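You operate a simulated robot arm through the tools that you are given. There is no shell and no other tool.

The job below is to be done with a simulated robot arm. You get a single attempt, and the scene is never put back.

JOB
Try the red stop on the empty arm: start it turning, stop it, release, reset, let the count run out.
Fine: Set the turns dial to 4 first. The arm ends upright; lower it to the HOME mark.

The check looks at the end state, three seconds after you hand in, the way a careful person would. Anything else that was tipped, shoved, dropped, spilled or broken makes it a failure.

ROBOT AND FRAMES
A 6-joint arm with a four-finger gripper, fixed in place. Base frame: the origin is at the foot of the arm, x ahead of it, y to its left, z up. Lengths are in cm, angles in rad, forces in N, time in s.
With the tool pointing down near the work surface it reaches from about 16 to 48 cm from the base axis. Its first joint turns from -2.897 to 2.897 rad. Payload 3.43 kg.
Tool frame: the origin (TCP) lies between the finger pads and is the grasp point; the fingertips stand 3 cm ahead of it; z points along the fingers, y is the line along which they close. Largest opening 12 cm; the body of the gripper starts 8.5 cm behind the TCP.
Orientation is that of the tool frame in the base frame, as [roll, pitch, yaw] about the fixed x, y, z axes, in that order (R = Rz(yaw) Ry(pitch) Rx(roll)). With the fingers straight down and closing along the base's y, the tool's x points along the base's -x, its y along +y and its z along -z.

CONTROLS
- The arm moves only by the tool apply_moves. Its argument "steps" is a list of rows, each a list of 7 numbers: the shift along the base's x, y, z in cm, then the turn, a rotation vector about the base's x, y, z in rad, then the opening, from 0 (shut) to 1 (fully open). In form: [[tx, ty, tz, ax, ay, az, claw], ...]. A call has 1 to 20 rows; each row is the pose to reach, as a shift and turn from the pose commanded when the call began. Rows are played at 5 a second. More than 5 cm and 0.15 rad between two rows, or a gripper value outside its range, and nothing of the call is played. Where a pose cannot be reached the arm comes as near as it can. A force on the tool above 70 N (or 10 N above the force at the start of the call, whichever is more), or a blocked arm, ends the call early, and 0.2 s more pass. The fingers move at their own pace and stop on an object; they squeeze with about 43 N. The grip force told is the motor's: it shows also when the fingers shut on nothing. Time passes only in rows, and 0.2 s behind the last, so rows that repeat a pose let the fingers close. The reply holds the time, the measured pose of the TCP, the force on the tool along the base axes, the opening and the grip force, in the units named above and with some noise, with the torque about the TCP (base axes, N m) and any sound that the robot's microphone picked up, and new pictures: "show" is both (left out), scene, wrist or none.
- Cameras (640 x 400 px; columns grow to the right, rows downward): "scene" is fixed at [39.98, -50.11, 163.38]; the picture's right is [0.94, -0.35, 0.00], its down [-0.22, -0.60, -0.77] and it looks along [0.27, 0.72, -0.64] (base axes); focal length 333 px, centre (320, 200). "wrist" rides on the gripper at [7.1, -1.7, -12.1] in the tool frame; the picture's right is [0.23, 0.97, 0.00], its down [-0.81, 0.19, -0.55] and it looks along [-0.54, 0.13, 0.83] (tool axes); focal length 275 px, centre (320, 200). There is no depth. A picture from a camera that has moved, and an enlarged one, comes with that camera's place and axes in the base frame and with its lens.
- raise_lower(by): slides the trunk up (or, below 0, down) by that many cm; the arm rides with it, the base frame stays. It gives what a move gives, with no picture.
- inspect(camera, box): a new picture of the part [left, top, right, bottom] of that camera's present view, enlarged. It takes no simulated time.
- hand_in(): hands the job in; it is judged then, once.

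Places have to be worked out from the pictures, the camera data and where the tool is seen. Open the gripper and draw the arm clear of the work before you hand the job in, unless the task says otherwise.

The tools are called after "Request:" as name(argument=value, ...) on one line, values as JSON. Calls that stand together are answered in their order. apply_moves: Moves the arm, as the interface text tells. Its arguments: {"type":"object","properties":{"steps":{"type":"array","items":{"type":"array","items":{"type":"number"}}},"show":{"type":"string","enum":["both","scene","wrist","none"]}},"required":["steps"]} The other tools are called the same way: raise_lower (by) slides the trunk up or down; inspect (camera, box) takes an enlarged picture of a part of a camera's view; hand_in () hands the job in.

At the start:

```text
time: 0.0
ee_pos: [41.81, -5.12, 141.67]
ee_rot: [-3.141, 0.0, 3.142]
contact_force: [0.0, -0.4, 0.4]
moment: [0.0, 0.0, 0.04]
gripper_width: 11.99
grasp_force: 0.1
trunk travel left (down, up): [-32.5, 11.5]
```

scene: 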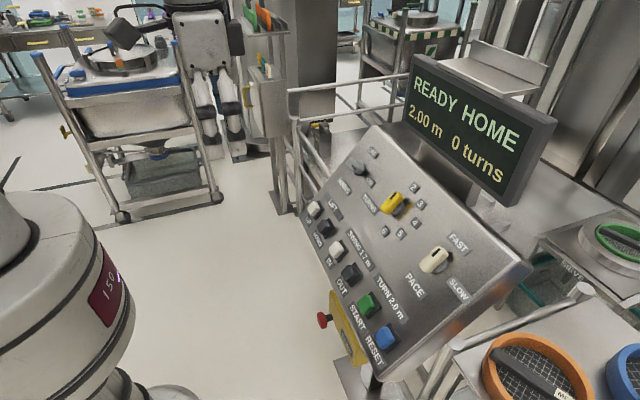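
wrist: 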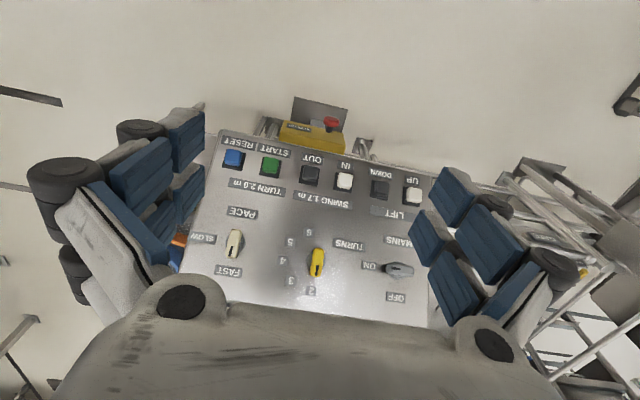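

I'll begin by enlarging the panel in both views so I can read the controls before I move anything.

Request:
inspect(camera="scene", box=[280, 110, 540, 390])

Request:
inspect(camera="wrist", box=[180, 90, 460, 320])

Request:
inspect(camera="scene", box=[390, 40, 570, 210])

Request:
inspect(camera="scene", box=[0, 0, 640, 400])

```text
1.43 times, centred on (410, 250) of scene
camera zoom: at [39.98, -50.11, 163.38], right [0.94, -0.35, 0.0], down [-0.22, -0.6, -0.77], along [0.27, 0.72, -0.64], focal length 476 px, centre (191, 129)
```

zoom: 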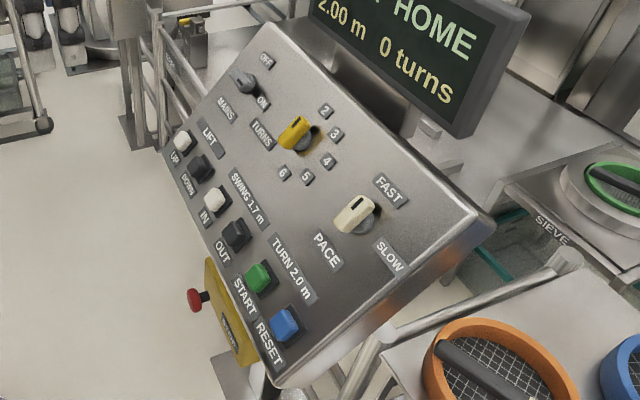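

```text
1.74 times, centred on (320, 205) of wrist
camera zoom: at [34.61, -6.75, 153.69], right [-0.23, 0.97, 0.0], down [0.81, 0.19, 0.55], along [0.54, 0.13, -0.83], focal length 479 px, centre (320, 191)
```

zoom: 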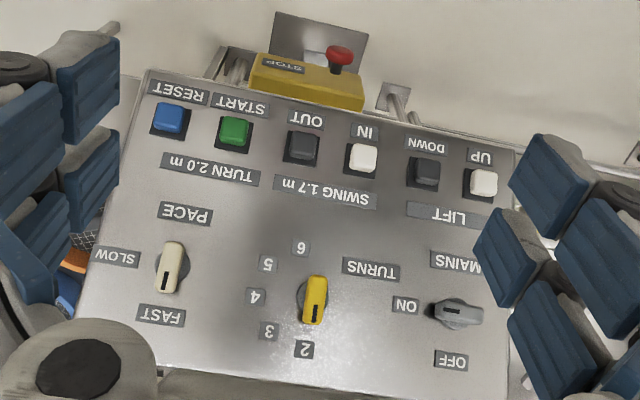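

```text
2.35 times, centred on (480, 125) of scene
camera zoom: at [39.98, -50.11, 163.38], right [0.94, -0.35, 0.0], down [-0.22, -0.6, -0.77], along [0.27, 0.72, -0.64], focal length 783 px, centre (-56, 376)
```

zoom: 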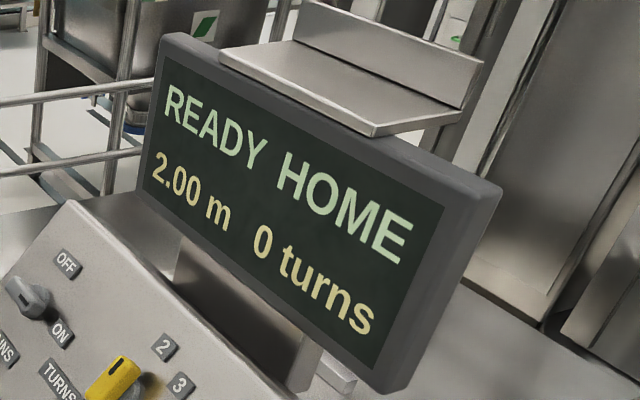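

```text
1.00 times, centred on (320, 200) of scene (not enlarged: the box is as wide or as high as the picture)
camera zoom: at [39.98, -50.11, 163.38], right [0.94, -0.35, 0.0], down [-0.22, -0.6, -0.77], along [0.27, 0.72, -0.64], focal length 333 px, centre (320, 200)
```

zoom: 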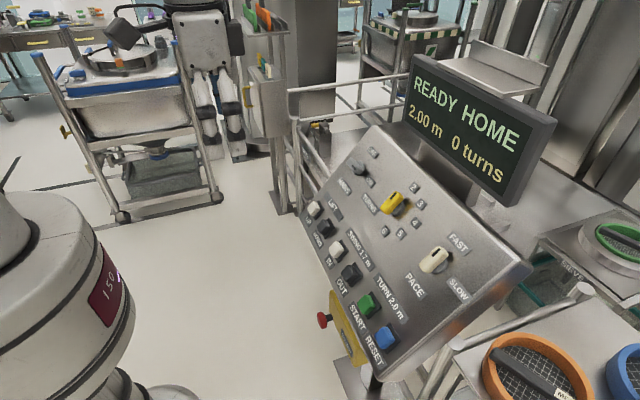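

The display reads READY HOME, 2.00 m, 0 turns. By triangulation the button row is near x≈66.5, z≈93, with UP at y≈25.7 and RESET at y≈-20.5, and the TURNS dial is near (80, 3.5, 109). I'll enlarge more of the room to find the machine arm and its HOME mark.

Request:
inspect(camera="scene", box=[480, 0, 640, 100])

Request:
inspect(camera="scene", box=[340, 0, 500, 100])

Request:
inspect(camera="scene", box=[160, 0, 340, 112])

Request:
inspect(camera="scene", box=[20, 0, 240, 230])

Request:
inspect(camera="scene", box=[460, 180, 640, 400])

Request:
inspect(camera="scene", box=[290, 280, 420, 400])

Request:
inspect(camera="scene", box=[330, 130, 490, 310])

```text
4.00 times, centred on (560, 50) of scene
camera zoom: at [39.98, -50.11, 163.38], right [0.94, -0.35, 0.0], down [-0.22, -0.6, -0.77], along [0.27, 0.72, -0.64], focal length 1331 px, centre (-640, 800)
```

zoom: 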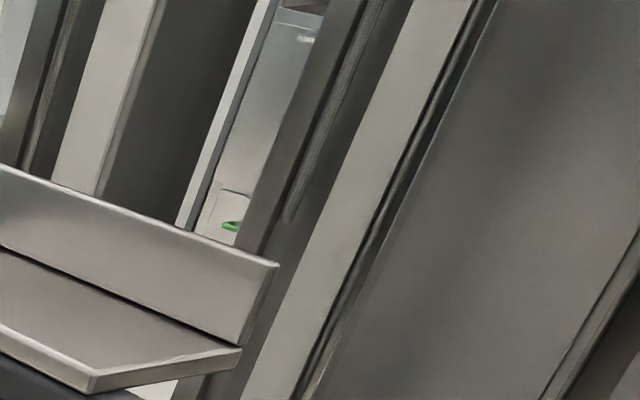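

```text
4.00 times, centred on (420, 50) of scene
camera zoom: at [39.98, -50.11, 163.38], right [0.94, -0.35, 0.0], down [-0.22, -0.6, -0.77], along [0.27, 0.72, -0.64], focal length 1331 px, centre (-80, 800)
```

zoom: 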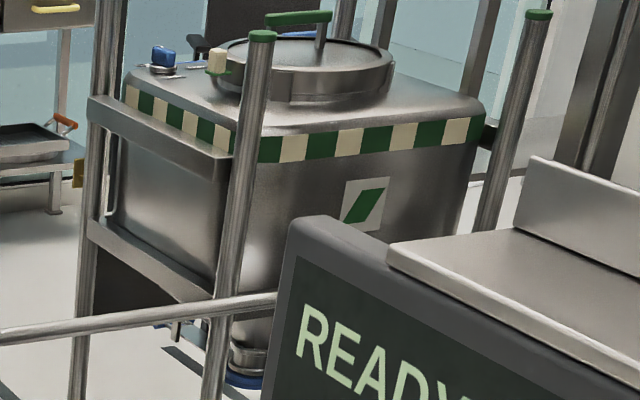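

```text
3.56 times, centred on (250, 56) of scene
camera zoom: at [39.98, -50.11, 163.38], right [0.94, -0.35, 0.0], down [-0.22, -0.6, -0.77], along [0.27, 0.72, -0.64], focal length 1184 px, centre (569, 712)
```

zoom: 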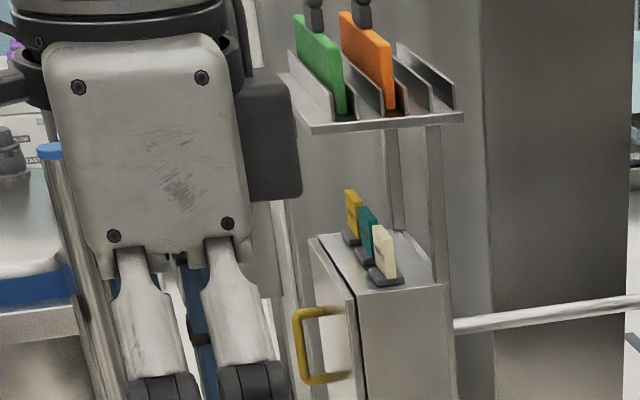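

```text
1.74 times, centred on (130, 115) of scene
camera zoom: at [39.98, -50.11, 163.38], right [0.94, -0.35, 0.0], down [-0.22, -0.6, -0.77], along [0.27, 0.72, -0.64], focal length 579 px, centre (650, 348)
```

zoom: 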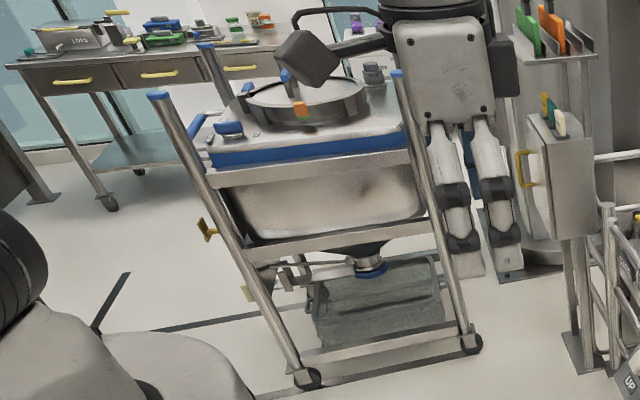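

```text
1.82 times, centred on (550, 290) of scene
camera zoom: at [39.98, -50.11, 163.38], right [0.94, -0.35, 0.0], down [-0.22, -0.6, -0.77], along [0.27, 0.72, -0.64], focal length 605 px, centre (-98, 36)
```

zoom: 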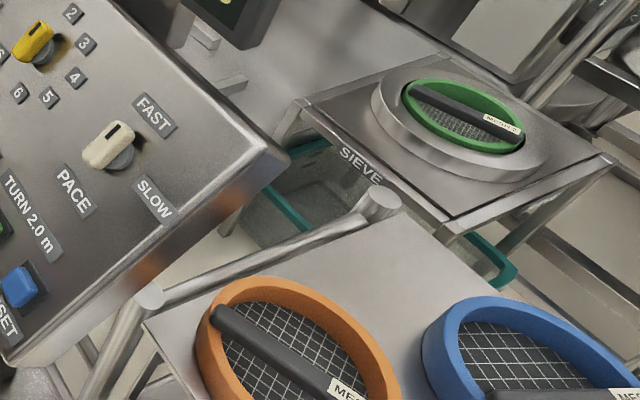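

```text
3.33 times, centred on (355, 340) of scene
camera zoom: at [39.98, -50.11, 163.38], right [0.94, -0.35, 0.0], down [-0.22, -0.6, -0.77], along [0.27, 0.72, -0.64], focal length 1110 px, centre (203, -267)
```

zoom: 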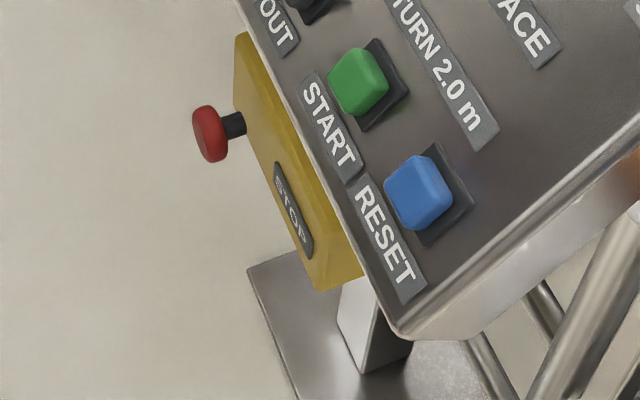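

```text
2.22 times, centred on (410, 220) of scene
camera zoom: at [39.98, -50.11, 163.38], right [0.94, -0.35, 0.0], down [-0.22, -0.6, -0.77], along [0.27, 0.72, -0.64], focal length 740 px, centre (120, 156)
```

zoom: 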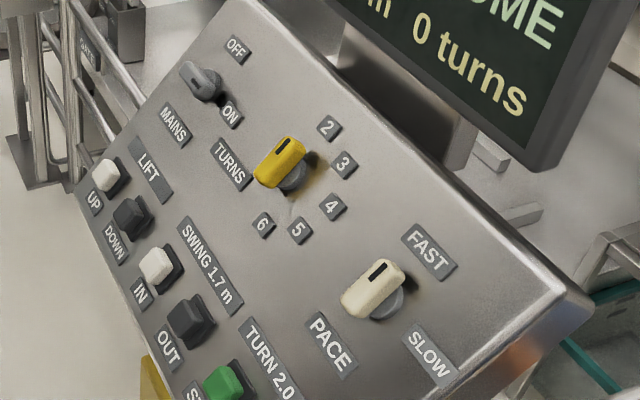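

The MAINS pointer is at ON, TURNS at 2 and PACE at FAST. The panel faces me, sloped about 50°, and the red mushroom is near (61, 3, 66.6) under its front edge. I'll lower the trunk to bring the arm to the panel's height, since there is free space below the tool.

Request:
raise_lower(by=-22)

```text
time: 2.3
ee_pos: [41.65, -5.06, 119.64]
ee_rot: [3.141, -0.001, 3.141]
contact_force: [-0.7, -0.5, -0.9]
moment: [0.0, -0.01, 0.01]
gripper_width: 12.02
grasp_force: 0.1
trunk travel left (down, up): [-10.5, 33.5]
```

The trunk is down and the TCP is at z≈119.6. I'll now tilt the tool about 50° forward so it looks square at the panel, which also gives me a closer wrist view.

Request:
apply_moves(steps=[[0, 0, 0, 0, -0.145, 0, 1], [0, 0, 0, 0, -0.29, 0, 1], [0, 0, 0, 0, -0.435, 0, 1], [0, 0, 0, 0, -0.58, 0, 1], [0, 0, 0, 0, -0.725, 0, 1], [0, 0, 0, 0, -0.87, 0, 1]])

```text
time: 3.7
ee_pos: [42.18, -5.41, 119.73]
ee_rot: [-3.136, 0.852, -3.135]
contact_force: [0.2, -0.5, -0.2]
moment: [0.03, 0.07, -0.01]
gripper_width: 12.01
grasp_force: 0.0
out of reach, approached as far as the arm can: row 6
trunk travel left (down, up): [-10.5, 33.5]
camera wrist: at [28.23, -6.95, 122.33], right [-0.15, 0.97, -0.18], down [0.12, 0.2, 0.97], along [0.98, 0.13, -0.14], focal length 275 px, centre (320, 200)
```

scene: 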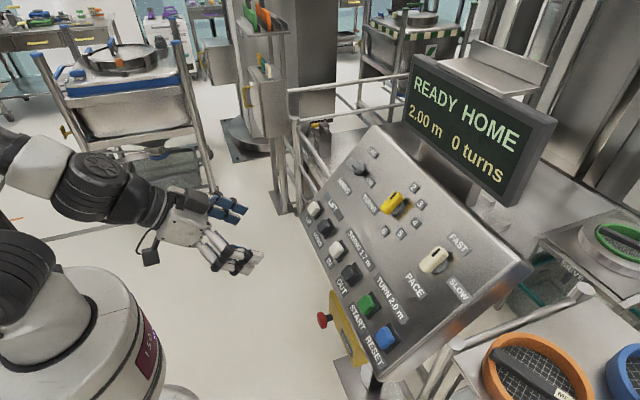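
wrist: 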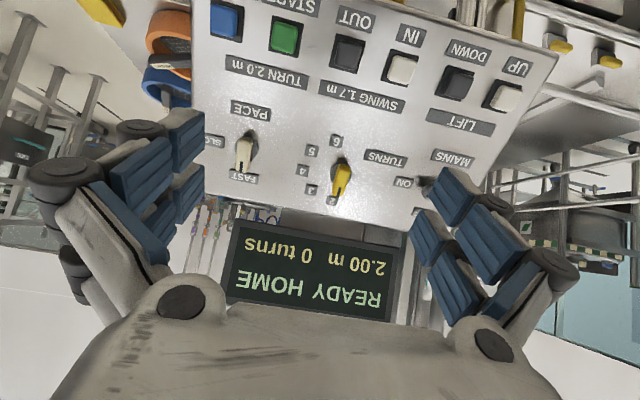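

The display shows in the wrist view too, and the geometry matches: the TURNS labels put the dial centre near (80.8, 2.5, 108.2) on a plane with normal about (-0.77, 0, 0.64). I'll move to a stand-off about 15 cm in front of it.

Request:
apply_moves(steps=[[4.5, 1.3, -0.3, 0, 0, 0, 1], [9, 2.6, -0.6, 0, 0, 0, 1], [13.5, 3.9, -0.9, 0, 0, 0, 1], [18, 5.2, -1.2, 0, 0, 0, 1], [22.5, 6.5, -1.5, 0, 0, 0, 1], [27, 7.8, -1.8, 0, 0, 0, 1]])

```text
time: 5.1
ee_pos: [69.03, 2.52, 117.95]
ee_rot: [-3.14, 0.867, 3.141]
contact_force: [-0.1, -0.5, 0.0]
moment: [-0.01, 0.01, -0.01]
gripper_width: 11.97
grasp_force: 0.0
trunk travel left (down, up): [-10.5, 33.5]
camera wrist: at [55.21, 0.86, 120.38], right [-0.15, 0.97, -0.18], down [0.1, 0.19, 0.98], along [0.98, 0.13, -0.13], focal length 275 px, centre (320, 200)
```

scene: 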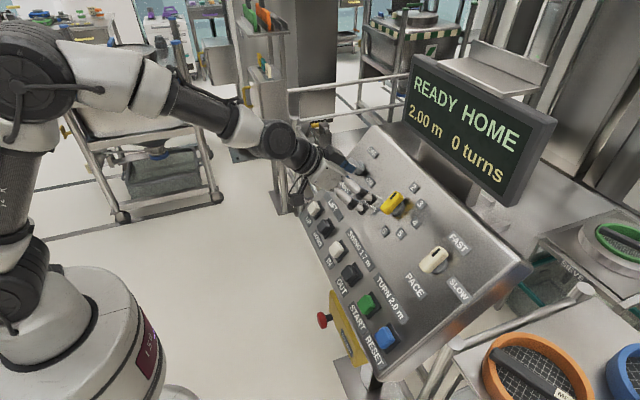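
wrist: 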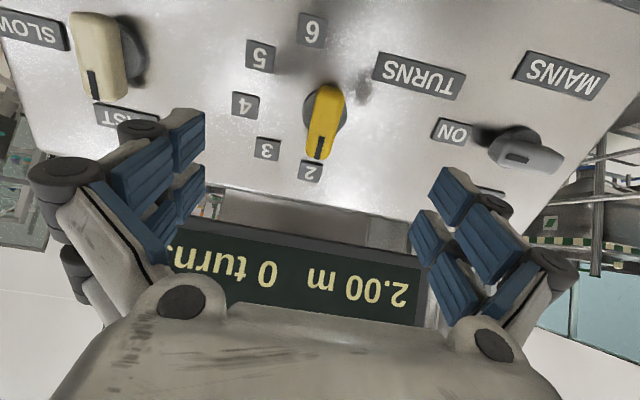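

The arm reaches this spot comfortably and I'm right in front of the TURNS dial. I'll enlarge the dial and the MAINS knob to judge the knob's shape and axis.

Request:
inspect(camera="wrist", box=[220, 0, 420, 190])

Request:
inspect(camera="scene", box=[300, 130, 460, 260])

Request:
inspect(camera="wrist", box=[420, 60, 620, 200])

```text
2.11 times, centred on (320, 95) of wrist
camera zoom: at [55.21, 0.86, 120.38], right [-0.15, 0.97, -0.18], down [0.1, 0.19, 0.98], along [0.98, 0.13, -0.13], focal length 580 px, centre (320, 421)
```

zoom: 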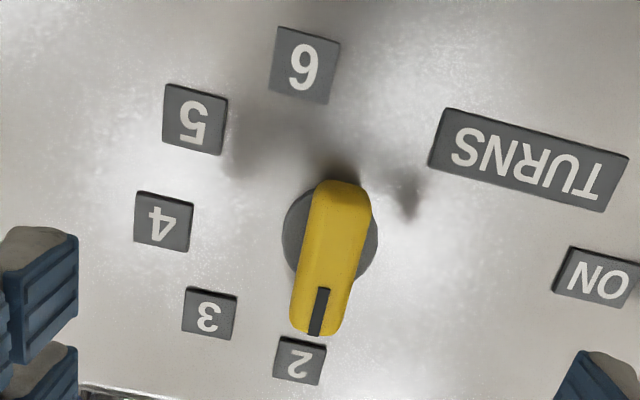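

```text
3.08 times, centred on (380, 195) of scene
camera zoom: at [39.98, -50.11, 163.38], right [0.94, -0.35, 0.0], down [-0.22, -0.6, -0.77], along [0.27, 0.72, -0.64], focal length 1024 px, centre (135, 215)
```

zoom: 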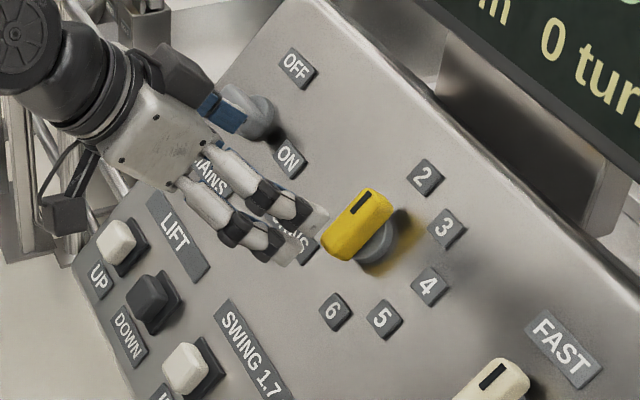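

```text
2.86 times, centred on (520, 130) of wrist
camera zoom: at [55.21, 0.86, 120.38], right [-0.15, 0.97, -0.18], down [0.1, 0.19, 0.98], along [0.98, 0.13, -0.13], focal length 786 px, centre (-251, 400)
```

zoom: 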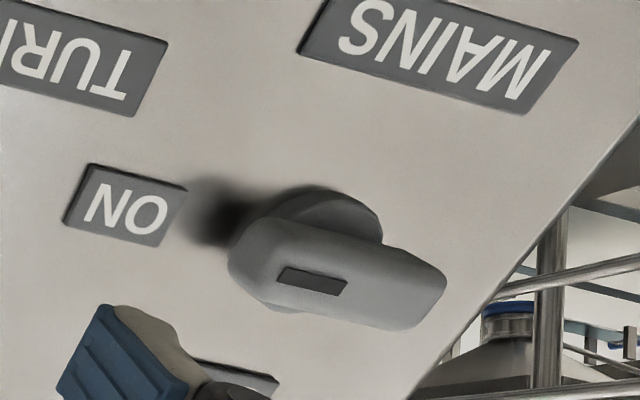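

The bar knob is aligned up-slope (pointing to 2), about 2.5 cm wide, its top roughly 3.5 cm above the panel, and its axis near y≈3.0. The labels are about 40° apart, so 4 sits about 80° clockwise. I'll move part way in with the fingers half open and check the centring.

Request:
apply_moves(steps=[[1.55, 0.25, -1.25, 0, 0, 0, 0.6], [3.1, 0.5, -2.5, 0, 0, 0, 0.5], [4.6, 0.5, -3.85, 0, 0, 0, 0.5], [4.6, 0.5, -3.85, 0, 0, 0, 0.5]])

Request:
inspect(camera="wrist", box=[200, 0, 440, 200])

Request:
inspect(camera="scene", box=[320, 140, 480, 260])

```text
time: 6.1
ee_pos: [73.49, 3.11, 114.49]
ee_rot: [3.141, 0.871, 3.141]
contact_force: [0.5, -1.1, -0.4]
moment: [0.0, 0.0, 0.0]
gripper_width: 6.01
grasp_force: 0.0
trunk travel left (down, up): [-10.5, 33.5]
camera wrist: at [59.73, 1.47, 116.85], right [-0.15, 0.97, -0.18], down [0.1, 0.19, 0.98], along [0.98, 0.13, -0.13], focal length 275 px, centre (320, 200)
```

scene: 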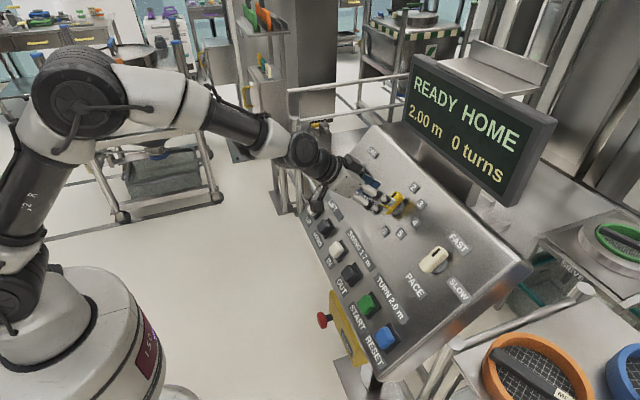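
wrist: 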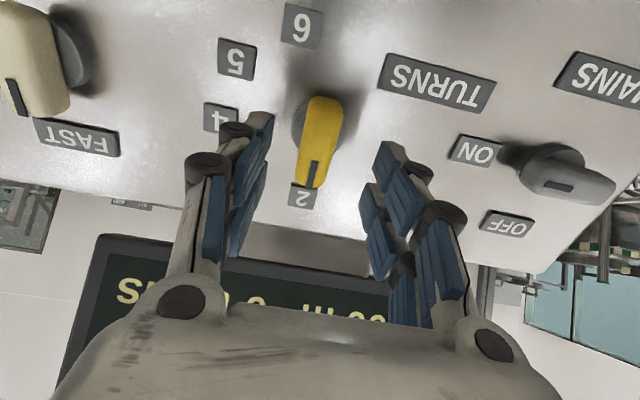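

```text
2.00 times, centred on (320, 100) of wrist
camera zoom: at [59.73, 1.47, 116.85], right [-0.15, 0.97, -0.18], down [0.1, 0.19, 0.98], along [0.98, 0.13, -0.13], focal length 551 px, centre (320, 400)
```

zoom: 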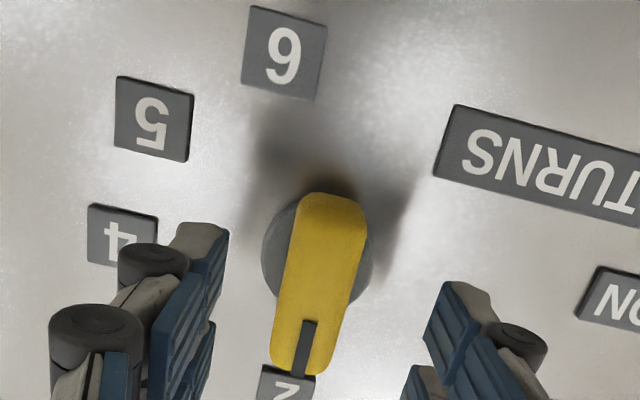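

```text
3.33 times, centred on (400, 200) of scene
camera zoom: at [39.98, -50.11, 163.38], right [0.94, -0.35, 0.0], down [-0.22, -0.6, -0.77], along [0.27, 0.72, -0.64], focal length 1110 px, centre (53, 200)
```

zoom: 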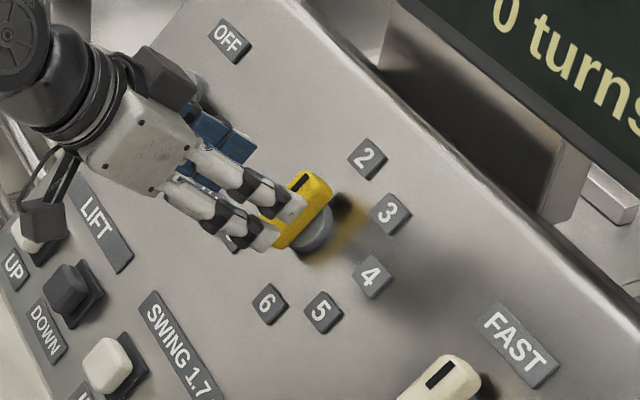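

The fingers straddle the bar and are centred to within about 2 mm in y. I'll go in the last 4.4 cm along the panel normal in small steps, still open.

Request:
apply_moves(steps=[[0.85, 0.1, -0.71, 0, 0, 0, 0.5], [1.7, 0.1, -1.42, 0, 0, 0, 0.5], [2.5, 0.1, -2.1, 0, 0, 0, 0.5], [3.1, 0.1, -2.6, 0, 0, 0, 0.5], [3.3, 0.1, -2.8, 0, 0, 0, 0.5]])

Request:
inspect(camera="wrist", box=[200, 0, 440, 200])

Request:
inspect(camera="scene", box=[340, 150, 460, 250])

```text
time: 7.3
ee_pos: [76.9, 3.34, 111.41]
ee_rot: [-3.141, 0.871, 3.141]
contact_force: [0.9, -0.1, 0.2]
moment: [-0.02, -0.01, -0.01]
gripper_width: 6.02
grasp_force: 0.0
trunk travel left (down, up): [-10.5, 33.5]
camera wrist: at [63.06, 1.65, 113.76], right [-0.15, 0.97, -0.18], down [0.1, 0.19, 0.98], along [0.98, 0.13, -0.13], focal length 275 px, centre (320, 200)
```

scene: 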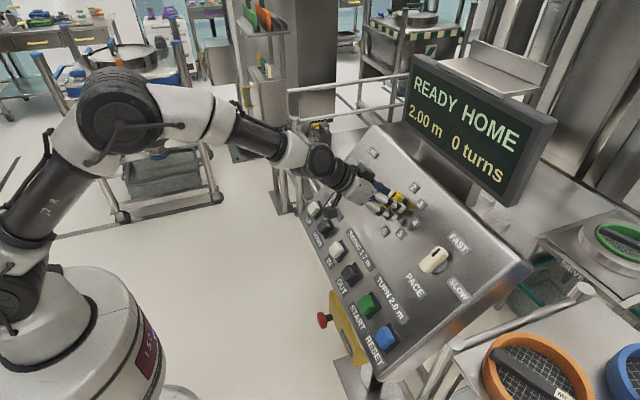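
wrist: 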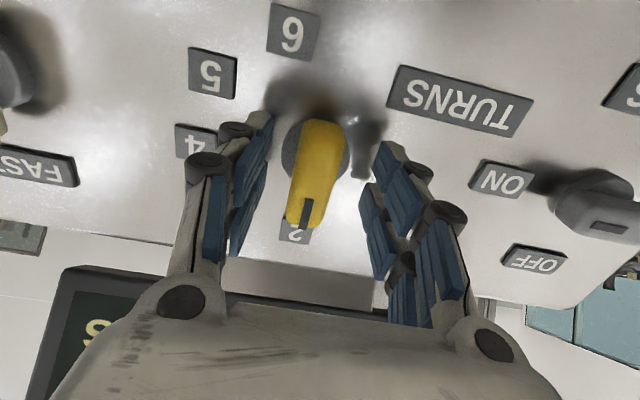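

```text
2.00 times, centred on (320, 100) of wrist
camera zoom: at [63.06, 1.65, 113.76], right [-0.15, 0.97, -0.18], down [0.1, 0.19, 0.98], along [0.98, 0.13, -0.13], focal length 551 px, centre (320, 400)
```

zoom: 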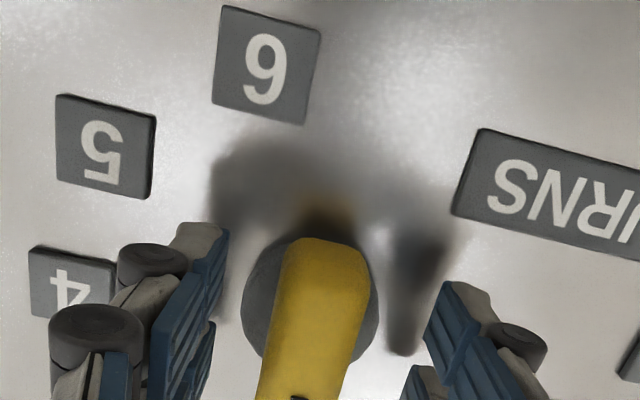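

```text
4.00 times, centred on (400, 200) of scene
camera zoom: at [39.98, -50.11, 163.38], right [0.94, -0.35, 0.0], down [-0.22, -0.6, -0.77], along [0.27, 0.72, -0.64], focal length 1331 px, centre (0, 200)
```

zoom: 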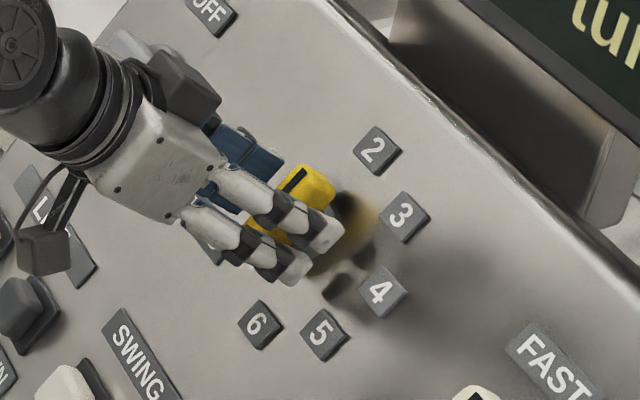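

The tips are alongside the bar with about 2 cm left to the panel, and there is no contact force. I'll close the gripper on the bar.

Request:
apply_moves(steps=[[0, 0, 0, 0, 0, 0, 0.3], [0, 0, 0, 0, 0, 0, 0.1], [0, 0, 0, 0, 0, 0, 0], [0, 0, 0, 0, 0, 0, 0], [0, 0, 0, 0, 0, 0, 0]])

Request:
inspect(camera="scene", box=[340, 150, 460, 250])

```text
time: 8.5
ee_pos: [76.82, 2.81, 111.38]
ee_rot: [3.14, 0.868, 3.139]
contact_force: [1.4, -13.9, 0.3]
moment: [-0.47, -0.12, -0.56]
gripper_width: 2.37
grasp_force: 45.2
trunk travel left (down, up): [-10.5, 33.5]
camera wrist: at [63.07, 1.39, 113.76], right [-0.15, 0.97, -0.17], down [0.1, 0.19, 0.98], along [0.98, 0.12, -0.13], focal length 275 px, centre (320, 200)
```

scene: 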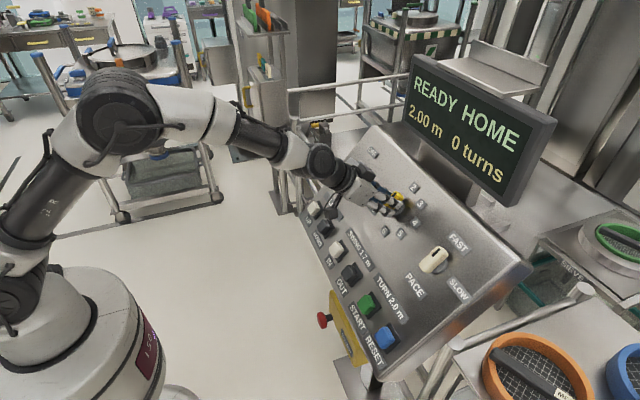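
wrist: 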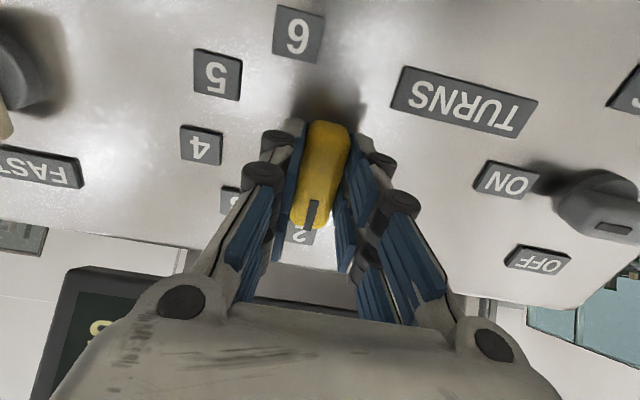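

```text
4.00 times, centred on (400, 200) of scene
camera zoom: at [39.98, -50.11, 163.38], right [0.94, -0.35, 0.0], down [-0.22, -0.6, -0.77], along [0.27, 0.72, -0.64], focal length 1331 px, centre (0, 200)
```

zoom: 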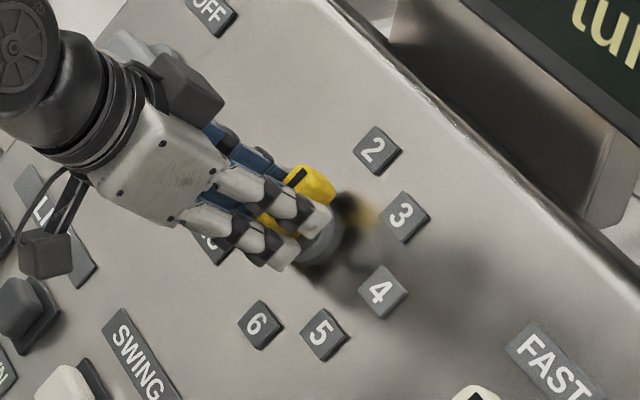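

The bar is gripped (2.37 cm wide), and the sideways load shows the axis is nearer y≈2.8. I'll shift the command over to it and turn 80° clockwise about the tool axis, towards 4.

Request:
apply_moves(steps=[[0, -0.4, 0, 0, 0, 0, 0], [0, -0.45, 0, 0.107, 0, -0.09, 0], [0, -0.45, 0, 0.214, 0, -0.181, 0], [0, -0.45, 0, 0.32, 0, -0.271, 0], [0, -0.45, 0, 0.427, 0, -0.362, 0], [0, -0.45, 0, 0.534, 0, -0.452, 0], [0, -0.45, 0, 0.641, 0, -0.543, 0], [0, -0.45, 0, 0.748, 0, -0.633, 0], [0, -0.45, 0, 0.855, 0, -0.723, 0], [0, -0.45, 0, 0.96, 0, -0.814, 0], [0, -0.45, 0, 1.065, 0, -0.902, 0], [0, -0.45, 0, 1.065, 0, -0.902, 0]])

Request:
inspect(camera="scene", box=[340, 150, 460, 250])

```text
time: 11.1
ee_pos: [76.98, 3.14, 111.46]
ee_rot: [2.279, 0.135, 1.681]
contact_force: [-4.8, 18.1, -1.2]
moment: [1.19, 0.31, 1.36]
gripper_width: 2.4
grasp_force: 45.4
trunk travel left (down, up): [-10.5, 33.5]
camera wrist: at [65.87, 9.89, 117.05], right [0.59, 0.4, 0.7], down [-0.21, -0.76, 0.61], along [0.78, -0.51, -0.37], focal length 275 px, centre (320, 200)
```

scene: 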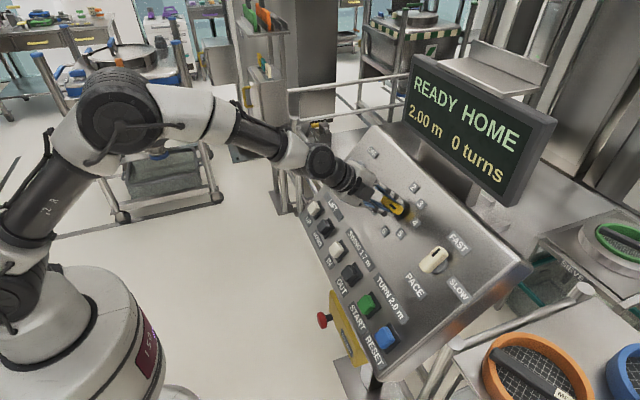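
wrist: 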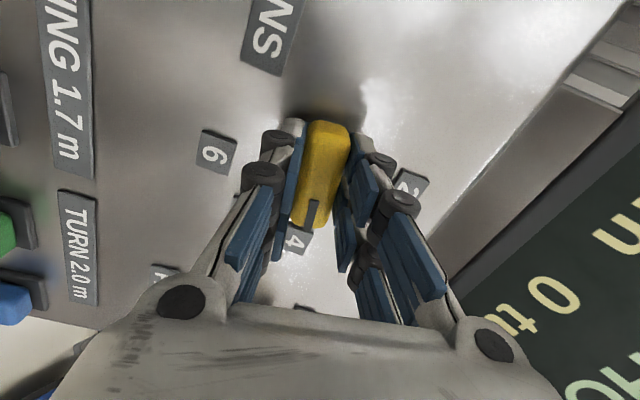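

```text
4.00 times, centred on (400, 200) of scene
camera zoom: at [39.98, -50.11, 163.38], right [0.94, -0.35, 0.0], down [-0.22, -0.6, -0.77], along [0.27, 0.72, -0.64], focal length 1331 px, centre (0, 200)
```

zoom: 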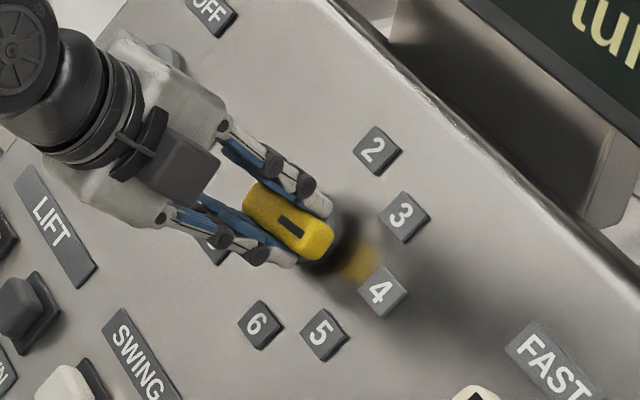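

The pointer now lines up with 4, with almost no residual twist. I'll open the fingers and back straight off along the panel normal, then check whether the dial stays there.

Request:
apply_moves(steps=[[0, 0, 0, 0, 0, 0, 0.2], [0, 0, 0, 0, 0, 0, 0.4], [0, 0, 0, 0, 0, 0, 0.5], [-2.3, 0, 1.93, 0, 0, 0, 0.5], [-5.3, 0, 4.5, 0, 0, 0, 0.5], [-8.4, 0, 7.07, 0, 0, 0, 0.5]])

Request:
inspect(camera="scene", box=[340, 150, 460, 250])

Request:
inspect(camera="wrist", box=[140, 0, 480, 220])

```text
time: 12.5
ee_pos: [68.25, 2.82, 118.42]
ee_rot: [2.28, 0.134, 1.682]
contact_force: [-0.8, 1.1, 0.0]
moment: [-0.01, -0.03, -0.01]
gripper_width: 6.0
grasp_force: 0.1
trunk travel left (down, up): [-10.5, 33.5]
camera wrist: at [57.14, 9.69, 124.08], right [0.59, 0.4, 0.7], down [-0.21, -0.76, 0.61], along [0.78, -0.51, -0.37], focal length 275 px, centre (320, 200)
```

scene: 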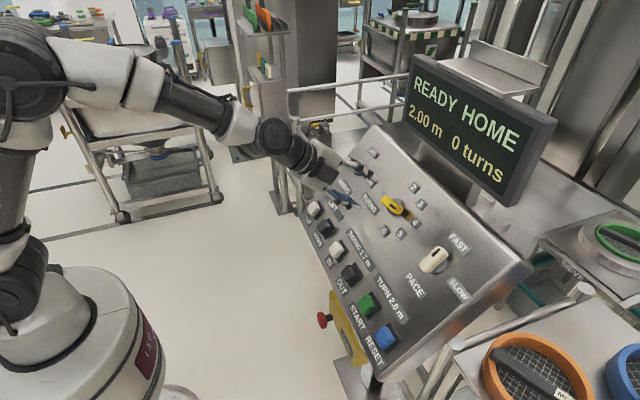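
wrist: 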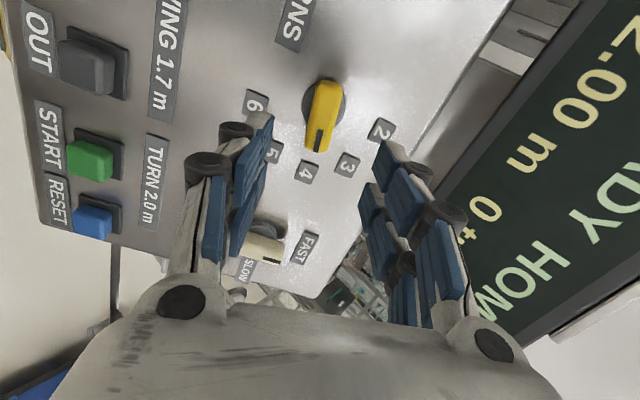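

```text
4.00 times, centred on (400, 200) of scene
camera zoom: at [39.98, -50.11, 163.38], right [0.94, -0.35, 0.0], down [-0.22, -0.6, -0.77], along [0.27, 0.72, -0.64], focal length 1331 px, centre (0, 200)
```

zoom: 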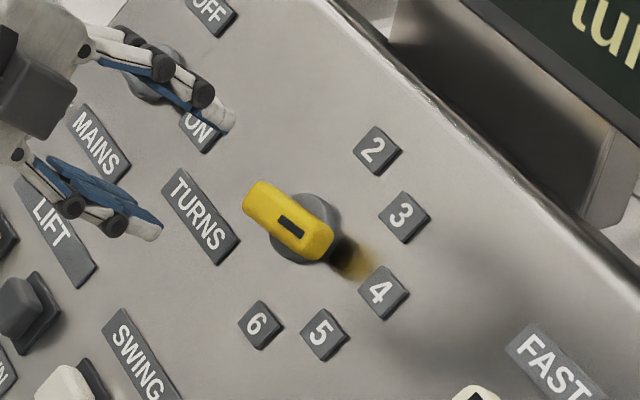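

```text
1.82 times, centred on (310, 110) of wrist
camera zoom: at [57.14, 9.69, 124.08], right [0.59, 0.4, 0.7], down [-0.21, -0.76, 0.61], along [0.78, -0.51, -0.37], focal length 500 px, centre (338, 364)
```

zoom: 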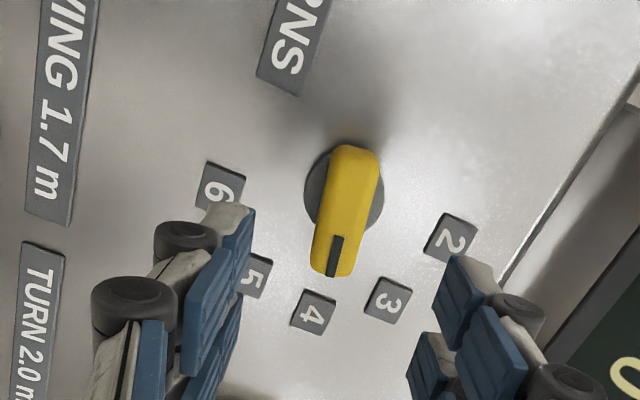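

The dial sits on 4. Before starting anything I want a close look at the red stop, so I'll back away from the panel, turn the tool back and drop down in front of the stop at x≈45, with the fingers closing.

Request:
apply_moves(steps=[[-2.3, 0, 0, -0.1065, 0, 0.0902, 0.5], [-4.6, 0, 0, -0.213, 0, 0.1804, 0.5], [-6.9, 0, 0, -0.3195, 0, 0.2706, 0.5], [-9.2, 0, 0, -0.426, 0, 0.3608, 0.4], [-11.5, 0, 0, -0.5325, 0, 0.451, 0.3], [-13.8, 0, -3, -0.639, 0, 0.5412, 0.2], [-16.1, 0, -6, -0.7455, 0, 0.6314, 0.1], [-18.4, 0, -9, -0.852, 0, 0.7216, 0], [-20.7, 0, -12, -0.9585, 0, 0.8118, 0], [-23.2, 0, -15, -1.065, 0, 0.902, 0], [-23.2, 0, -19, -1.065, 0, 0.902, 0], [-23.2, 0, -23, -1.065, 0, 0.902, 0], [-23.2, 0, -27, -1.065, 0, 0.902, 0], [-23.2, 0, -31, -1.065, 0, 0.902, 0], [-23.2, 0, -34, -1.065, 0, 0.902, 0]])

Request:
inspect(camera="wrist", box=[200, 0, 480, 200])

```text
time: 15.7
ee_pos: [45.16, 2.99, 84.13]
ee_rot: [-3.141, 0.871, -3.141]
contact_force: [0.5, 0.0, -0.1]
moment: [-0.03, 0.01, 0.02]
gripper_width: 0.03
grasp_force: 33.0
out of reach, approached as far as the arm can: row 10, 11, 12
trunk travel left (down, up): [-10.5, 33.5]
camera wrist: at [31.32, 1.34, 86.48], right [-0.15, 0.97, -0.18], down [0.1, 0.19, 0.98], along [0.98, 0.13, -0.13], focal length 275 px, centre (320, 200)
```

scene: 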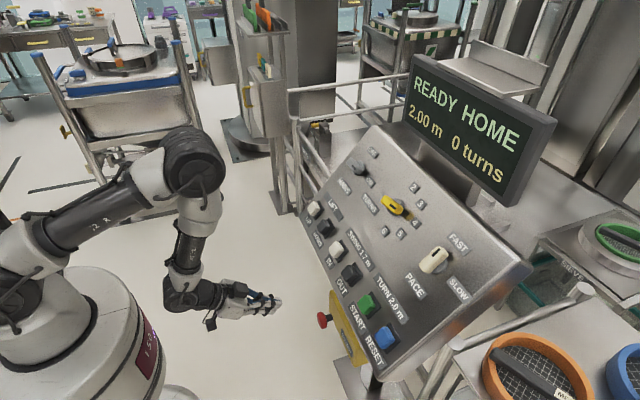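
wrist: 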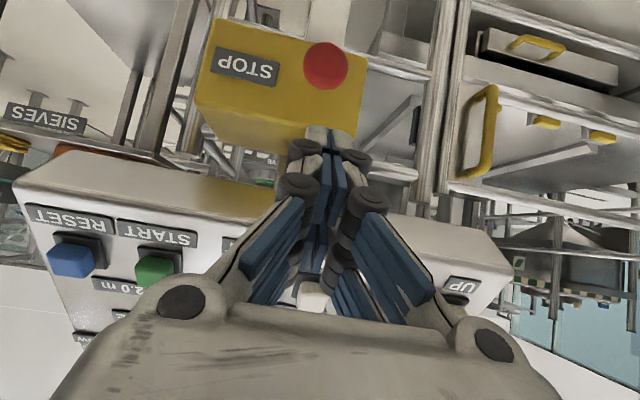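

```text
2.00 times, centred on (340, 100) of wrist
camera zoom: at [31.32, 1.34, 86.48], right [-0.15, 0.97, -0.18], down [0.1, 0.19, 0.98], along [0.98, 0.13, -0.13], focal length 551 px, centre (280, 400)
```

zoom: 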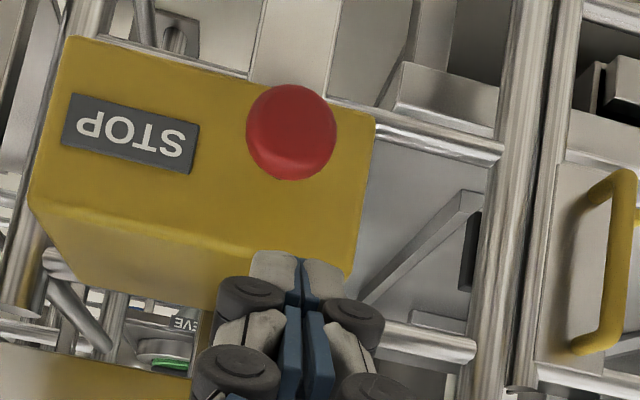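

The mushroom head is about 5 cm across, centred near (60.9, 3.2, 66.9), and faces me out of a vertical yellow box whose front is at x≈65. I'll lower the trunk a little more so both the stop and the buttons are in easy reach.

Request:
raise_lower(by=-8)

```text
time: 16.9
ee_pos: [45.2, 2.94, 76.11]
ee_rot: [3.14, 0.871, -3.141]
contact_force: [-0.8, -0.7, -0.7]
moment: [0.0, -0.02, 0.04]
gripper_width: 0.02
grasp_force: 33.9
trunk travel left (down, up): [-2.5, 41.5]
```

The TCP is at (45.2, 2.9, 76.1). I'll level the tool to point straight at the stop and take up a stand-off about 4 cm in front of it, to check that the pose is reachable before anything turns.

Request:
apply_moves(steps=[[0, 0, -2, 0, -0.14, 0, 0], [1, 0.1, -4, 0, -0.28, 0, 0], [2, 0.2, -6, 0, -0.42, 0, 0], [3.5, 0.25, -8, 0, -0.56, 0, 0], [5, 0.25, -9.1, 0, -0.69, 0, 0], [7, 0.25, -9.1, 0, -0.69, 0, 0], [7, 0.25, -9.1, 0, -0.69, 0, 0]])

Request:
inspect(camera="scene", box=[200, 240, 420, 400])

```text
time: 18.5
ee_pos: [52.24, 3.06, 67.11]
ee_rot: [-3.139, 1.561, -3.141]
contact_force: [0.4, -0.7, 0.1]
moment: [0.0, -0.02, -0.02]
gripper_width: 0.0
grasp_force: 33.5
trunk travel left (down, up): [-2.5, 41.5]
camera wrist: at [40.1, 1.44, 60.17], right [0.0, 0.97, -0.23], down [-0.54, 0.19, 0.82], along [0.84, 0.13, 0.53], focal length 275 px, centre (320, 200)
```

scene: 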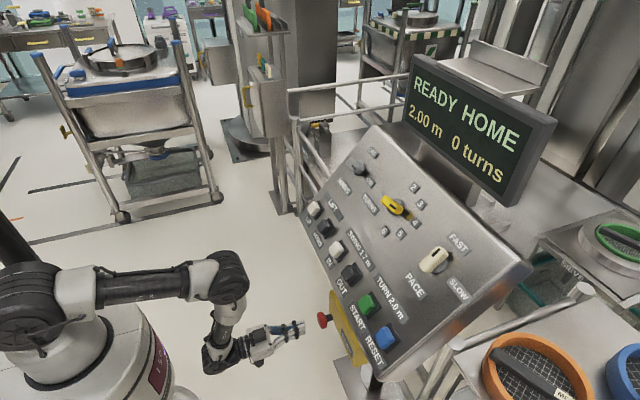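
wrist: 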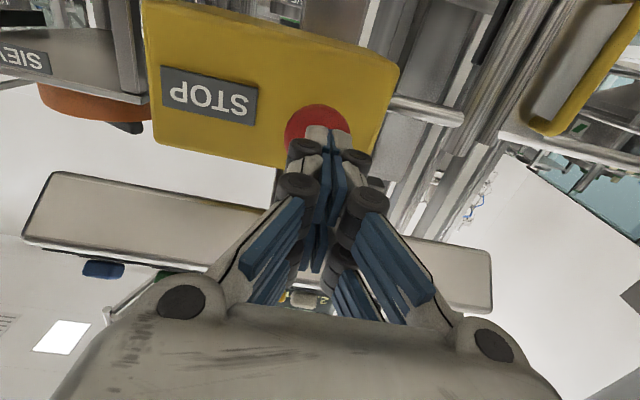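

```text
2.50 times, centred on (310, 320) of scene
camera zoom: at [39.98, -50.11, 163.38], right [0.94, -0.35, 0.0], down [-0.22, -0.6, -0.77], along [0.27, 0.72, -0.64], focal length 832 px, centre (345, -100)
```

zoom: 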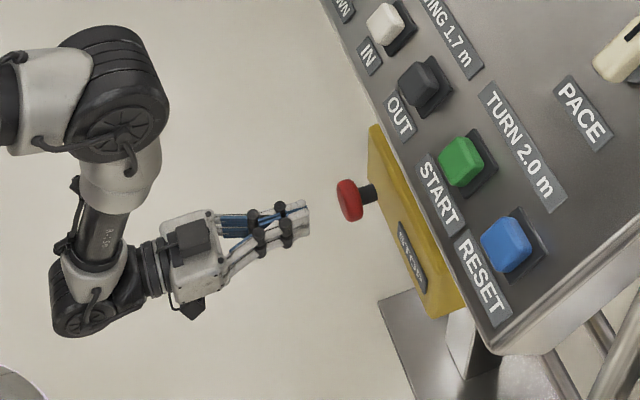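

The level pose is reachable and lined up: the fingertips are at x≈55.2, with the head's front about 3.5 cm further on. Now I'll swing up to a stand-off in front of the green START button, with the tool square to the panel again.

Request:
apply_moves(steps=[[0, -2.4, 4.2, 0, 0.12, 0, 0], [0, -4.8, 8.4, 0, 0.24, 0, 0], [0, -7.2, 12.6, 0, 0.36, 0, 0], [0, -9.6, 16.8, 0, 0.48, 0, 0], [0, -12, 21, 0, 0.6, 0, 0], [0.5, -14.4, 25.2, 0, 0.69, 0, 0], [3, -14.6, 29, 0, 0.69, 0, 0], [6, -14.6, 31.1, 0, 0.69, 0, 0], [8.3, -14.6, 31.1, 0, 0.69, 0, 0], [8.3, -14.6, 31.1, 0, 0.69, 0, 0]])

Request:
inspect(camera="scene", box=[290, 240, 450, 360])

Request:
inspect(camera="wrist", box=[200, 20, 440, 200])

```text
time: 20.7
ee_pos: [60.44, -11.27, 98.07]
ee_rot: [-3.141, 0.871, 3.14]
contact_force: [0.7, 0.3, -0.3]
moment: [-0.02, 0.0, -0.01]
gripper_width: 0.02
grasp_force: 33.2
trunk travel left (down, up): [-2.5, 41.5]
camera wrist: at [46.6, -13.05, 100.38], right [-0.15, 0.97, -0.18], down [0.1, 0.19, 0.98], along [0.98, 0.13, -0.13], focal length 275 px, centre (320, 200)
```

scene: 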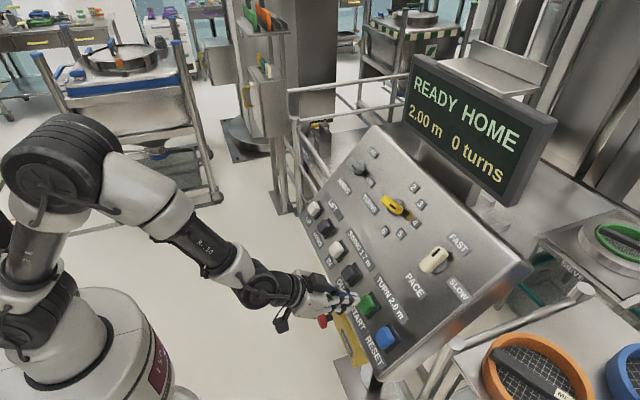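
wrist: 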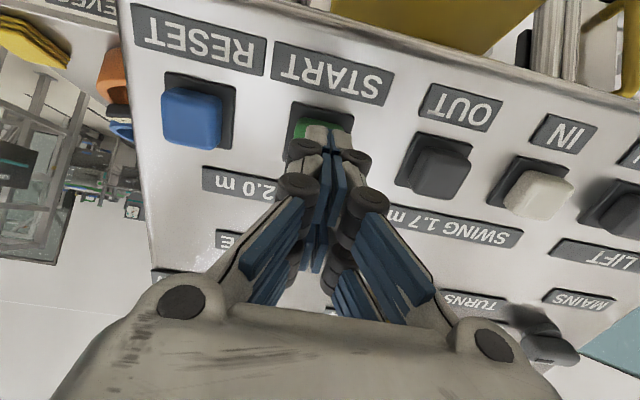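

```text
3.33 times, centred on (370, 300) of scene
camera zoom: at [39.98, -50.11, 163.38], right [0.94, -0.35, 0.0], down [-0.22, -0.6, -0.77], along [0.27, 0.72, -0.64], focal length 1110 px, centre (153, -133)
```

zoom: 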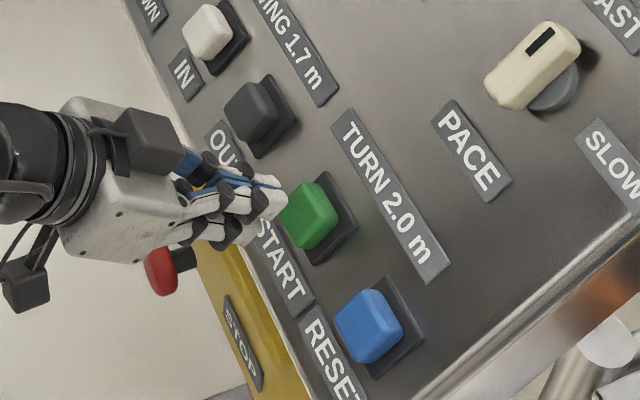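

```text
2.22 times, centred on (320, 110) of wrist
camera zoom: at [46.6, -13.05, 100.38], right [-0.15, 0.97, -0.18], down [0.1, 0.19, 0.98], along [0.98, 0.13, -0.13], focal length 612 px, centre (320, 400)
```

zoom: 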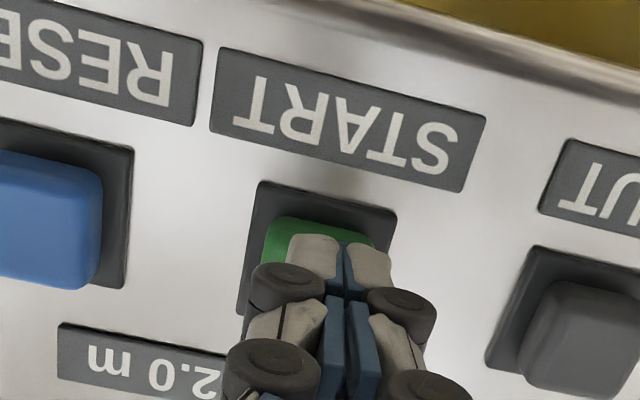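

The tips are about 3.5 cm short of the green cap, offset a few millimetres. I'll correct that, press START along the panel normal to about 1 cm past contact, and come straight back off it.

Request:
apply_moves(steps=[[1.6, -0.4, -0.43, 0, 0, 0, 0], [2.75, -0.4, -1.39, 0, 0, 0, 0], [3.2, -0.4, -1.78, 0, 0, 0, 0], [3.59, -0.4, -2.1, 0, 0, 0, 0], [3.89, -0.4, -2.36, 0, 0, 0, 0], [3.89, -0.4, -2.36, 0, 0, 0, 0], [2.0, -0.4, -0.8, 0, 0, 0, 0]])

Request:
inspect(camera="scene", box=[390, 40, 570, 210])

```text
time: 22.3
ee_pos: [62.48, -11.8, 97.33]
ee_rot: [-3.141, 0.87, 3.139]
contact_force: [-0.1, 0.6, -0.5]
moment: [0.0, -0.02, -0.01]
gripper_width: 0.01
grasp_force: 33.3
trunk travel left (down, up): [-2.5, 41.5]
heard: click
camera wrist: at [48.63, -13.46, 99.78], right [-0.15, 0.97, -0.18], down [0.1, 0.19, 0.98], along [0.98, 0.13, -0.13], focal length 275 px, centre (320, 200)
```

scene: 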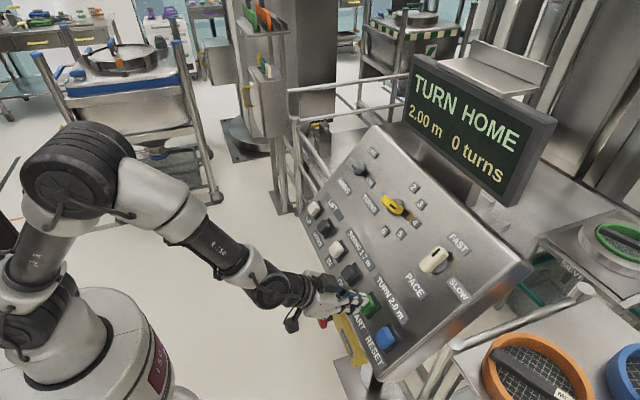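
wrist: 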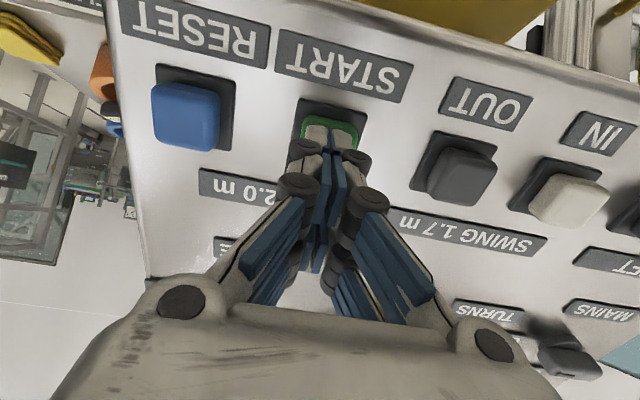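

```text
2.35 times, centred on (480, 125) of scene
camera zoom: at [39.98, -50.11, 163.38], right [0.94, -0.35, 0.0], down [-0.22, -0.6, -0.77], along [0.27, 0.72, -0.64], focal length 783 px, centre (-56, 376)
```

zoom: 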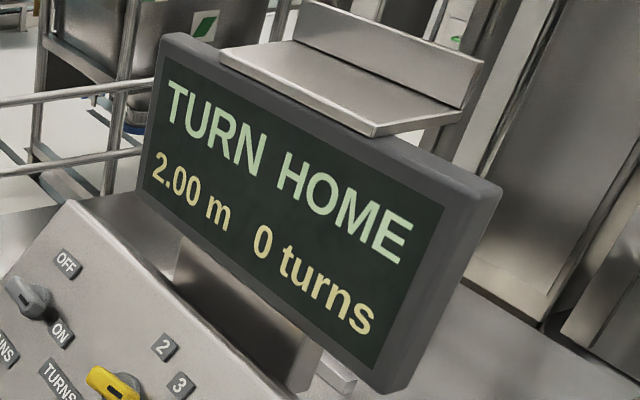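

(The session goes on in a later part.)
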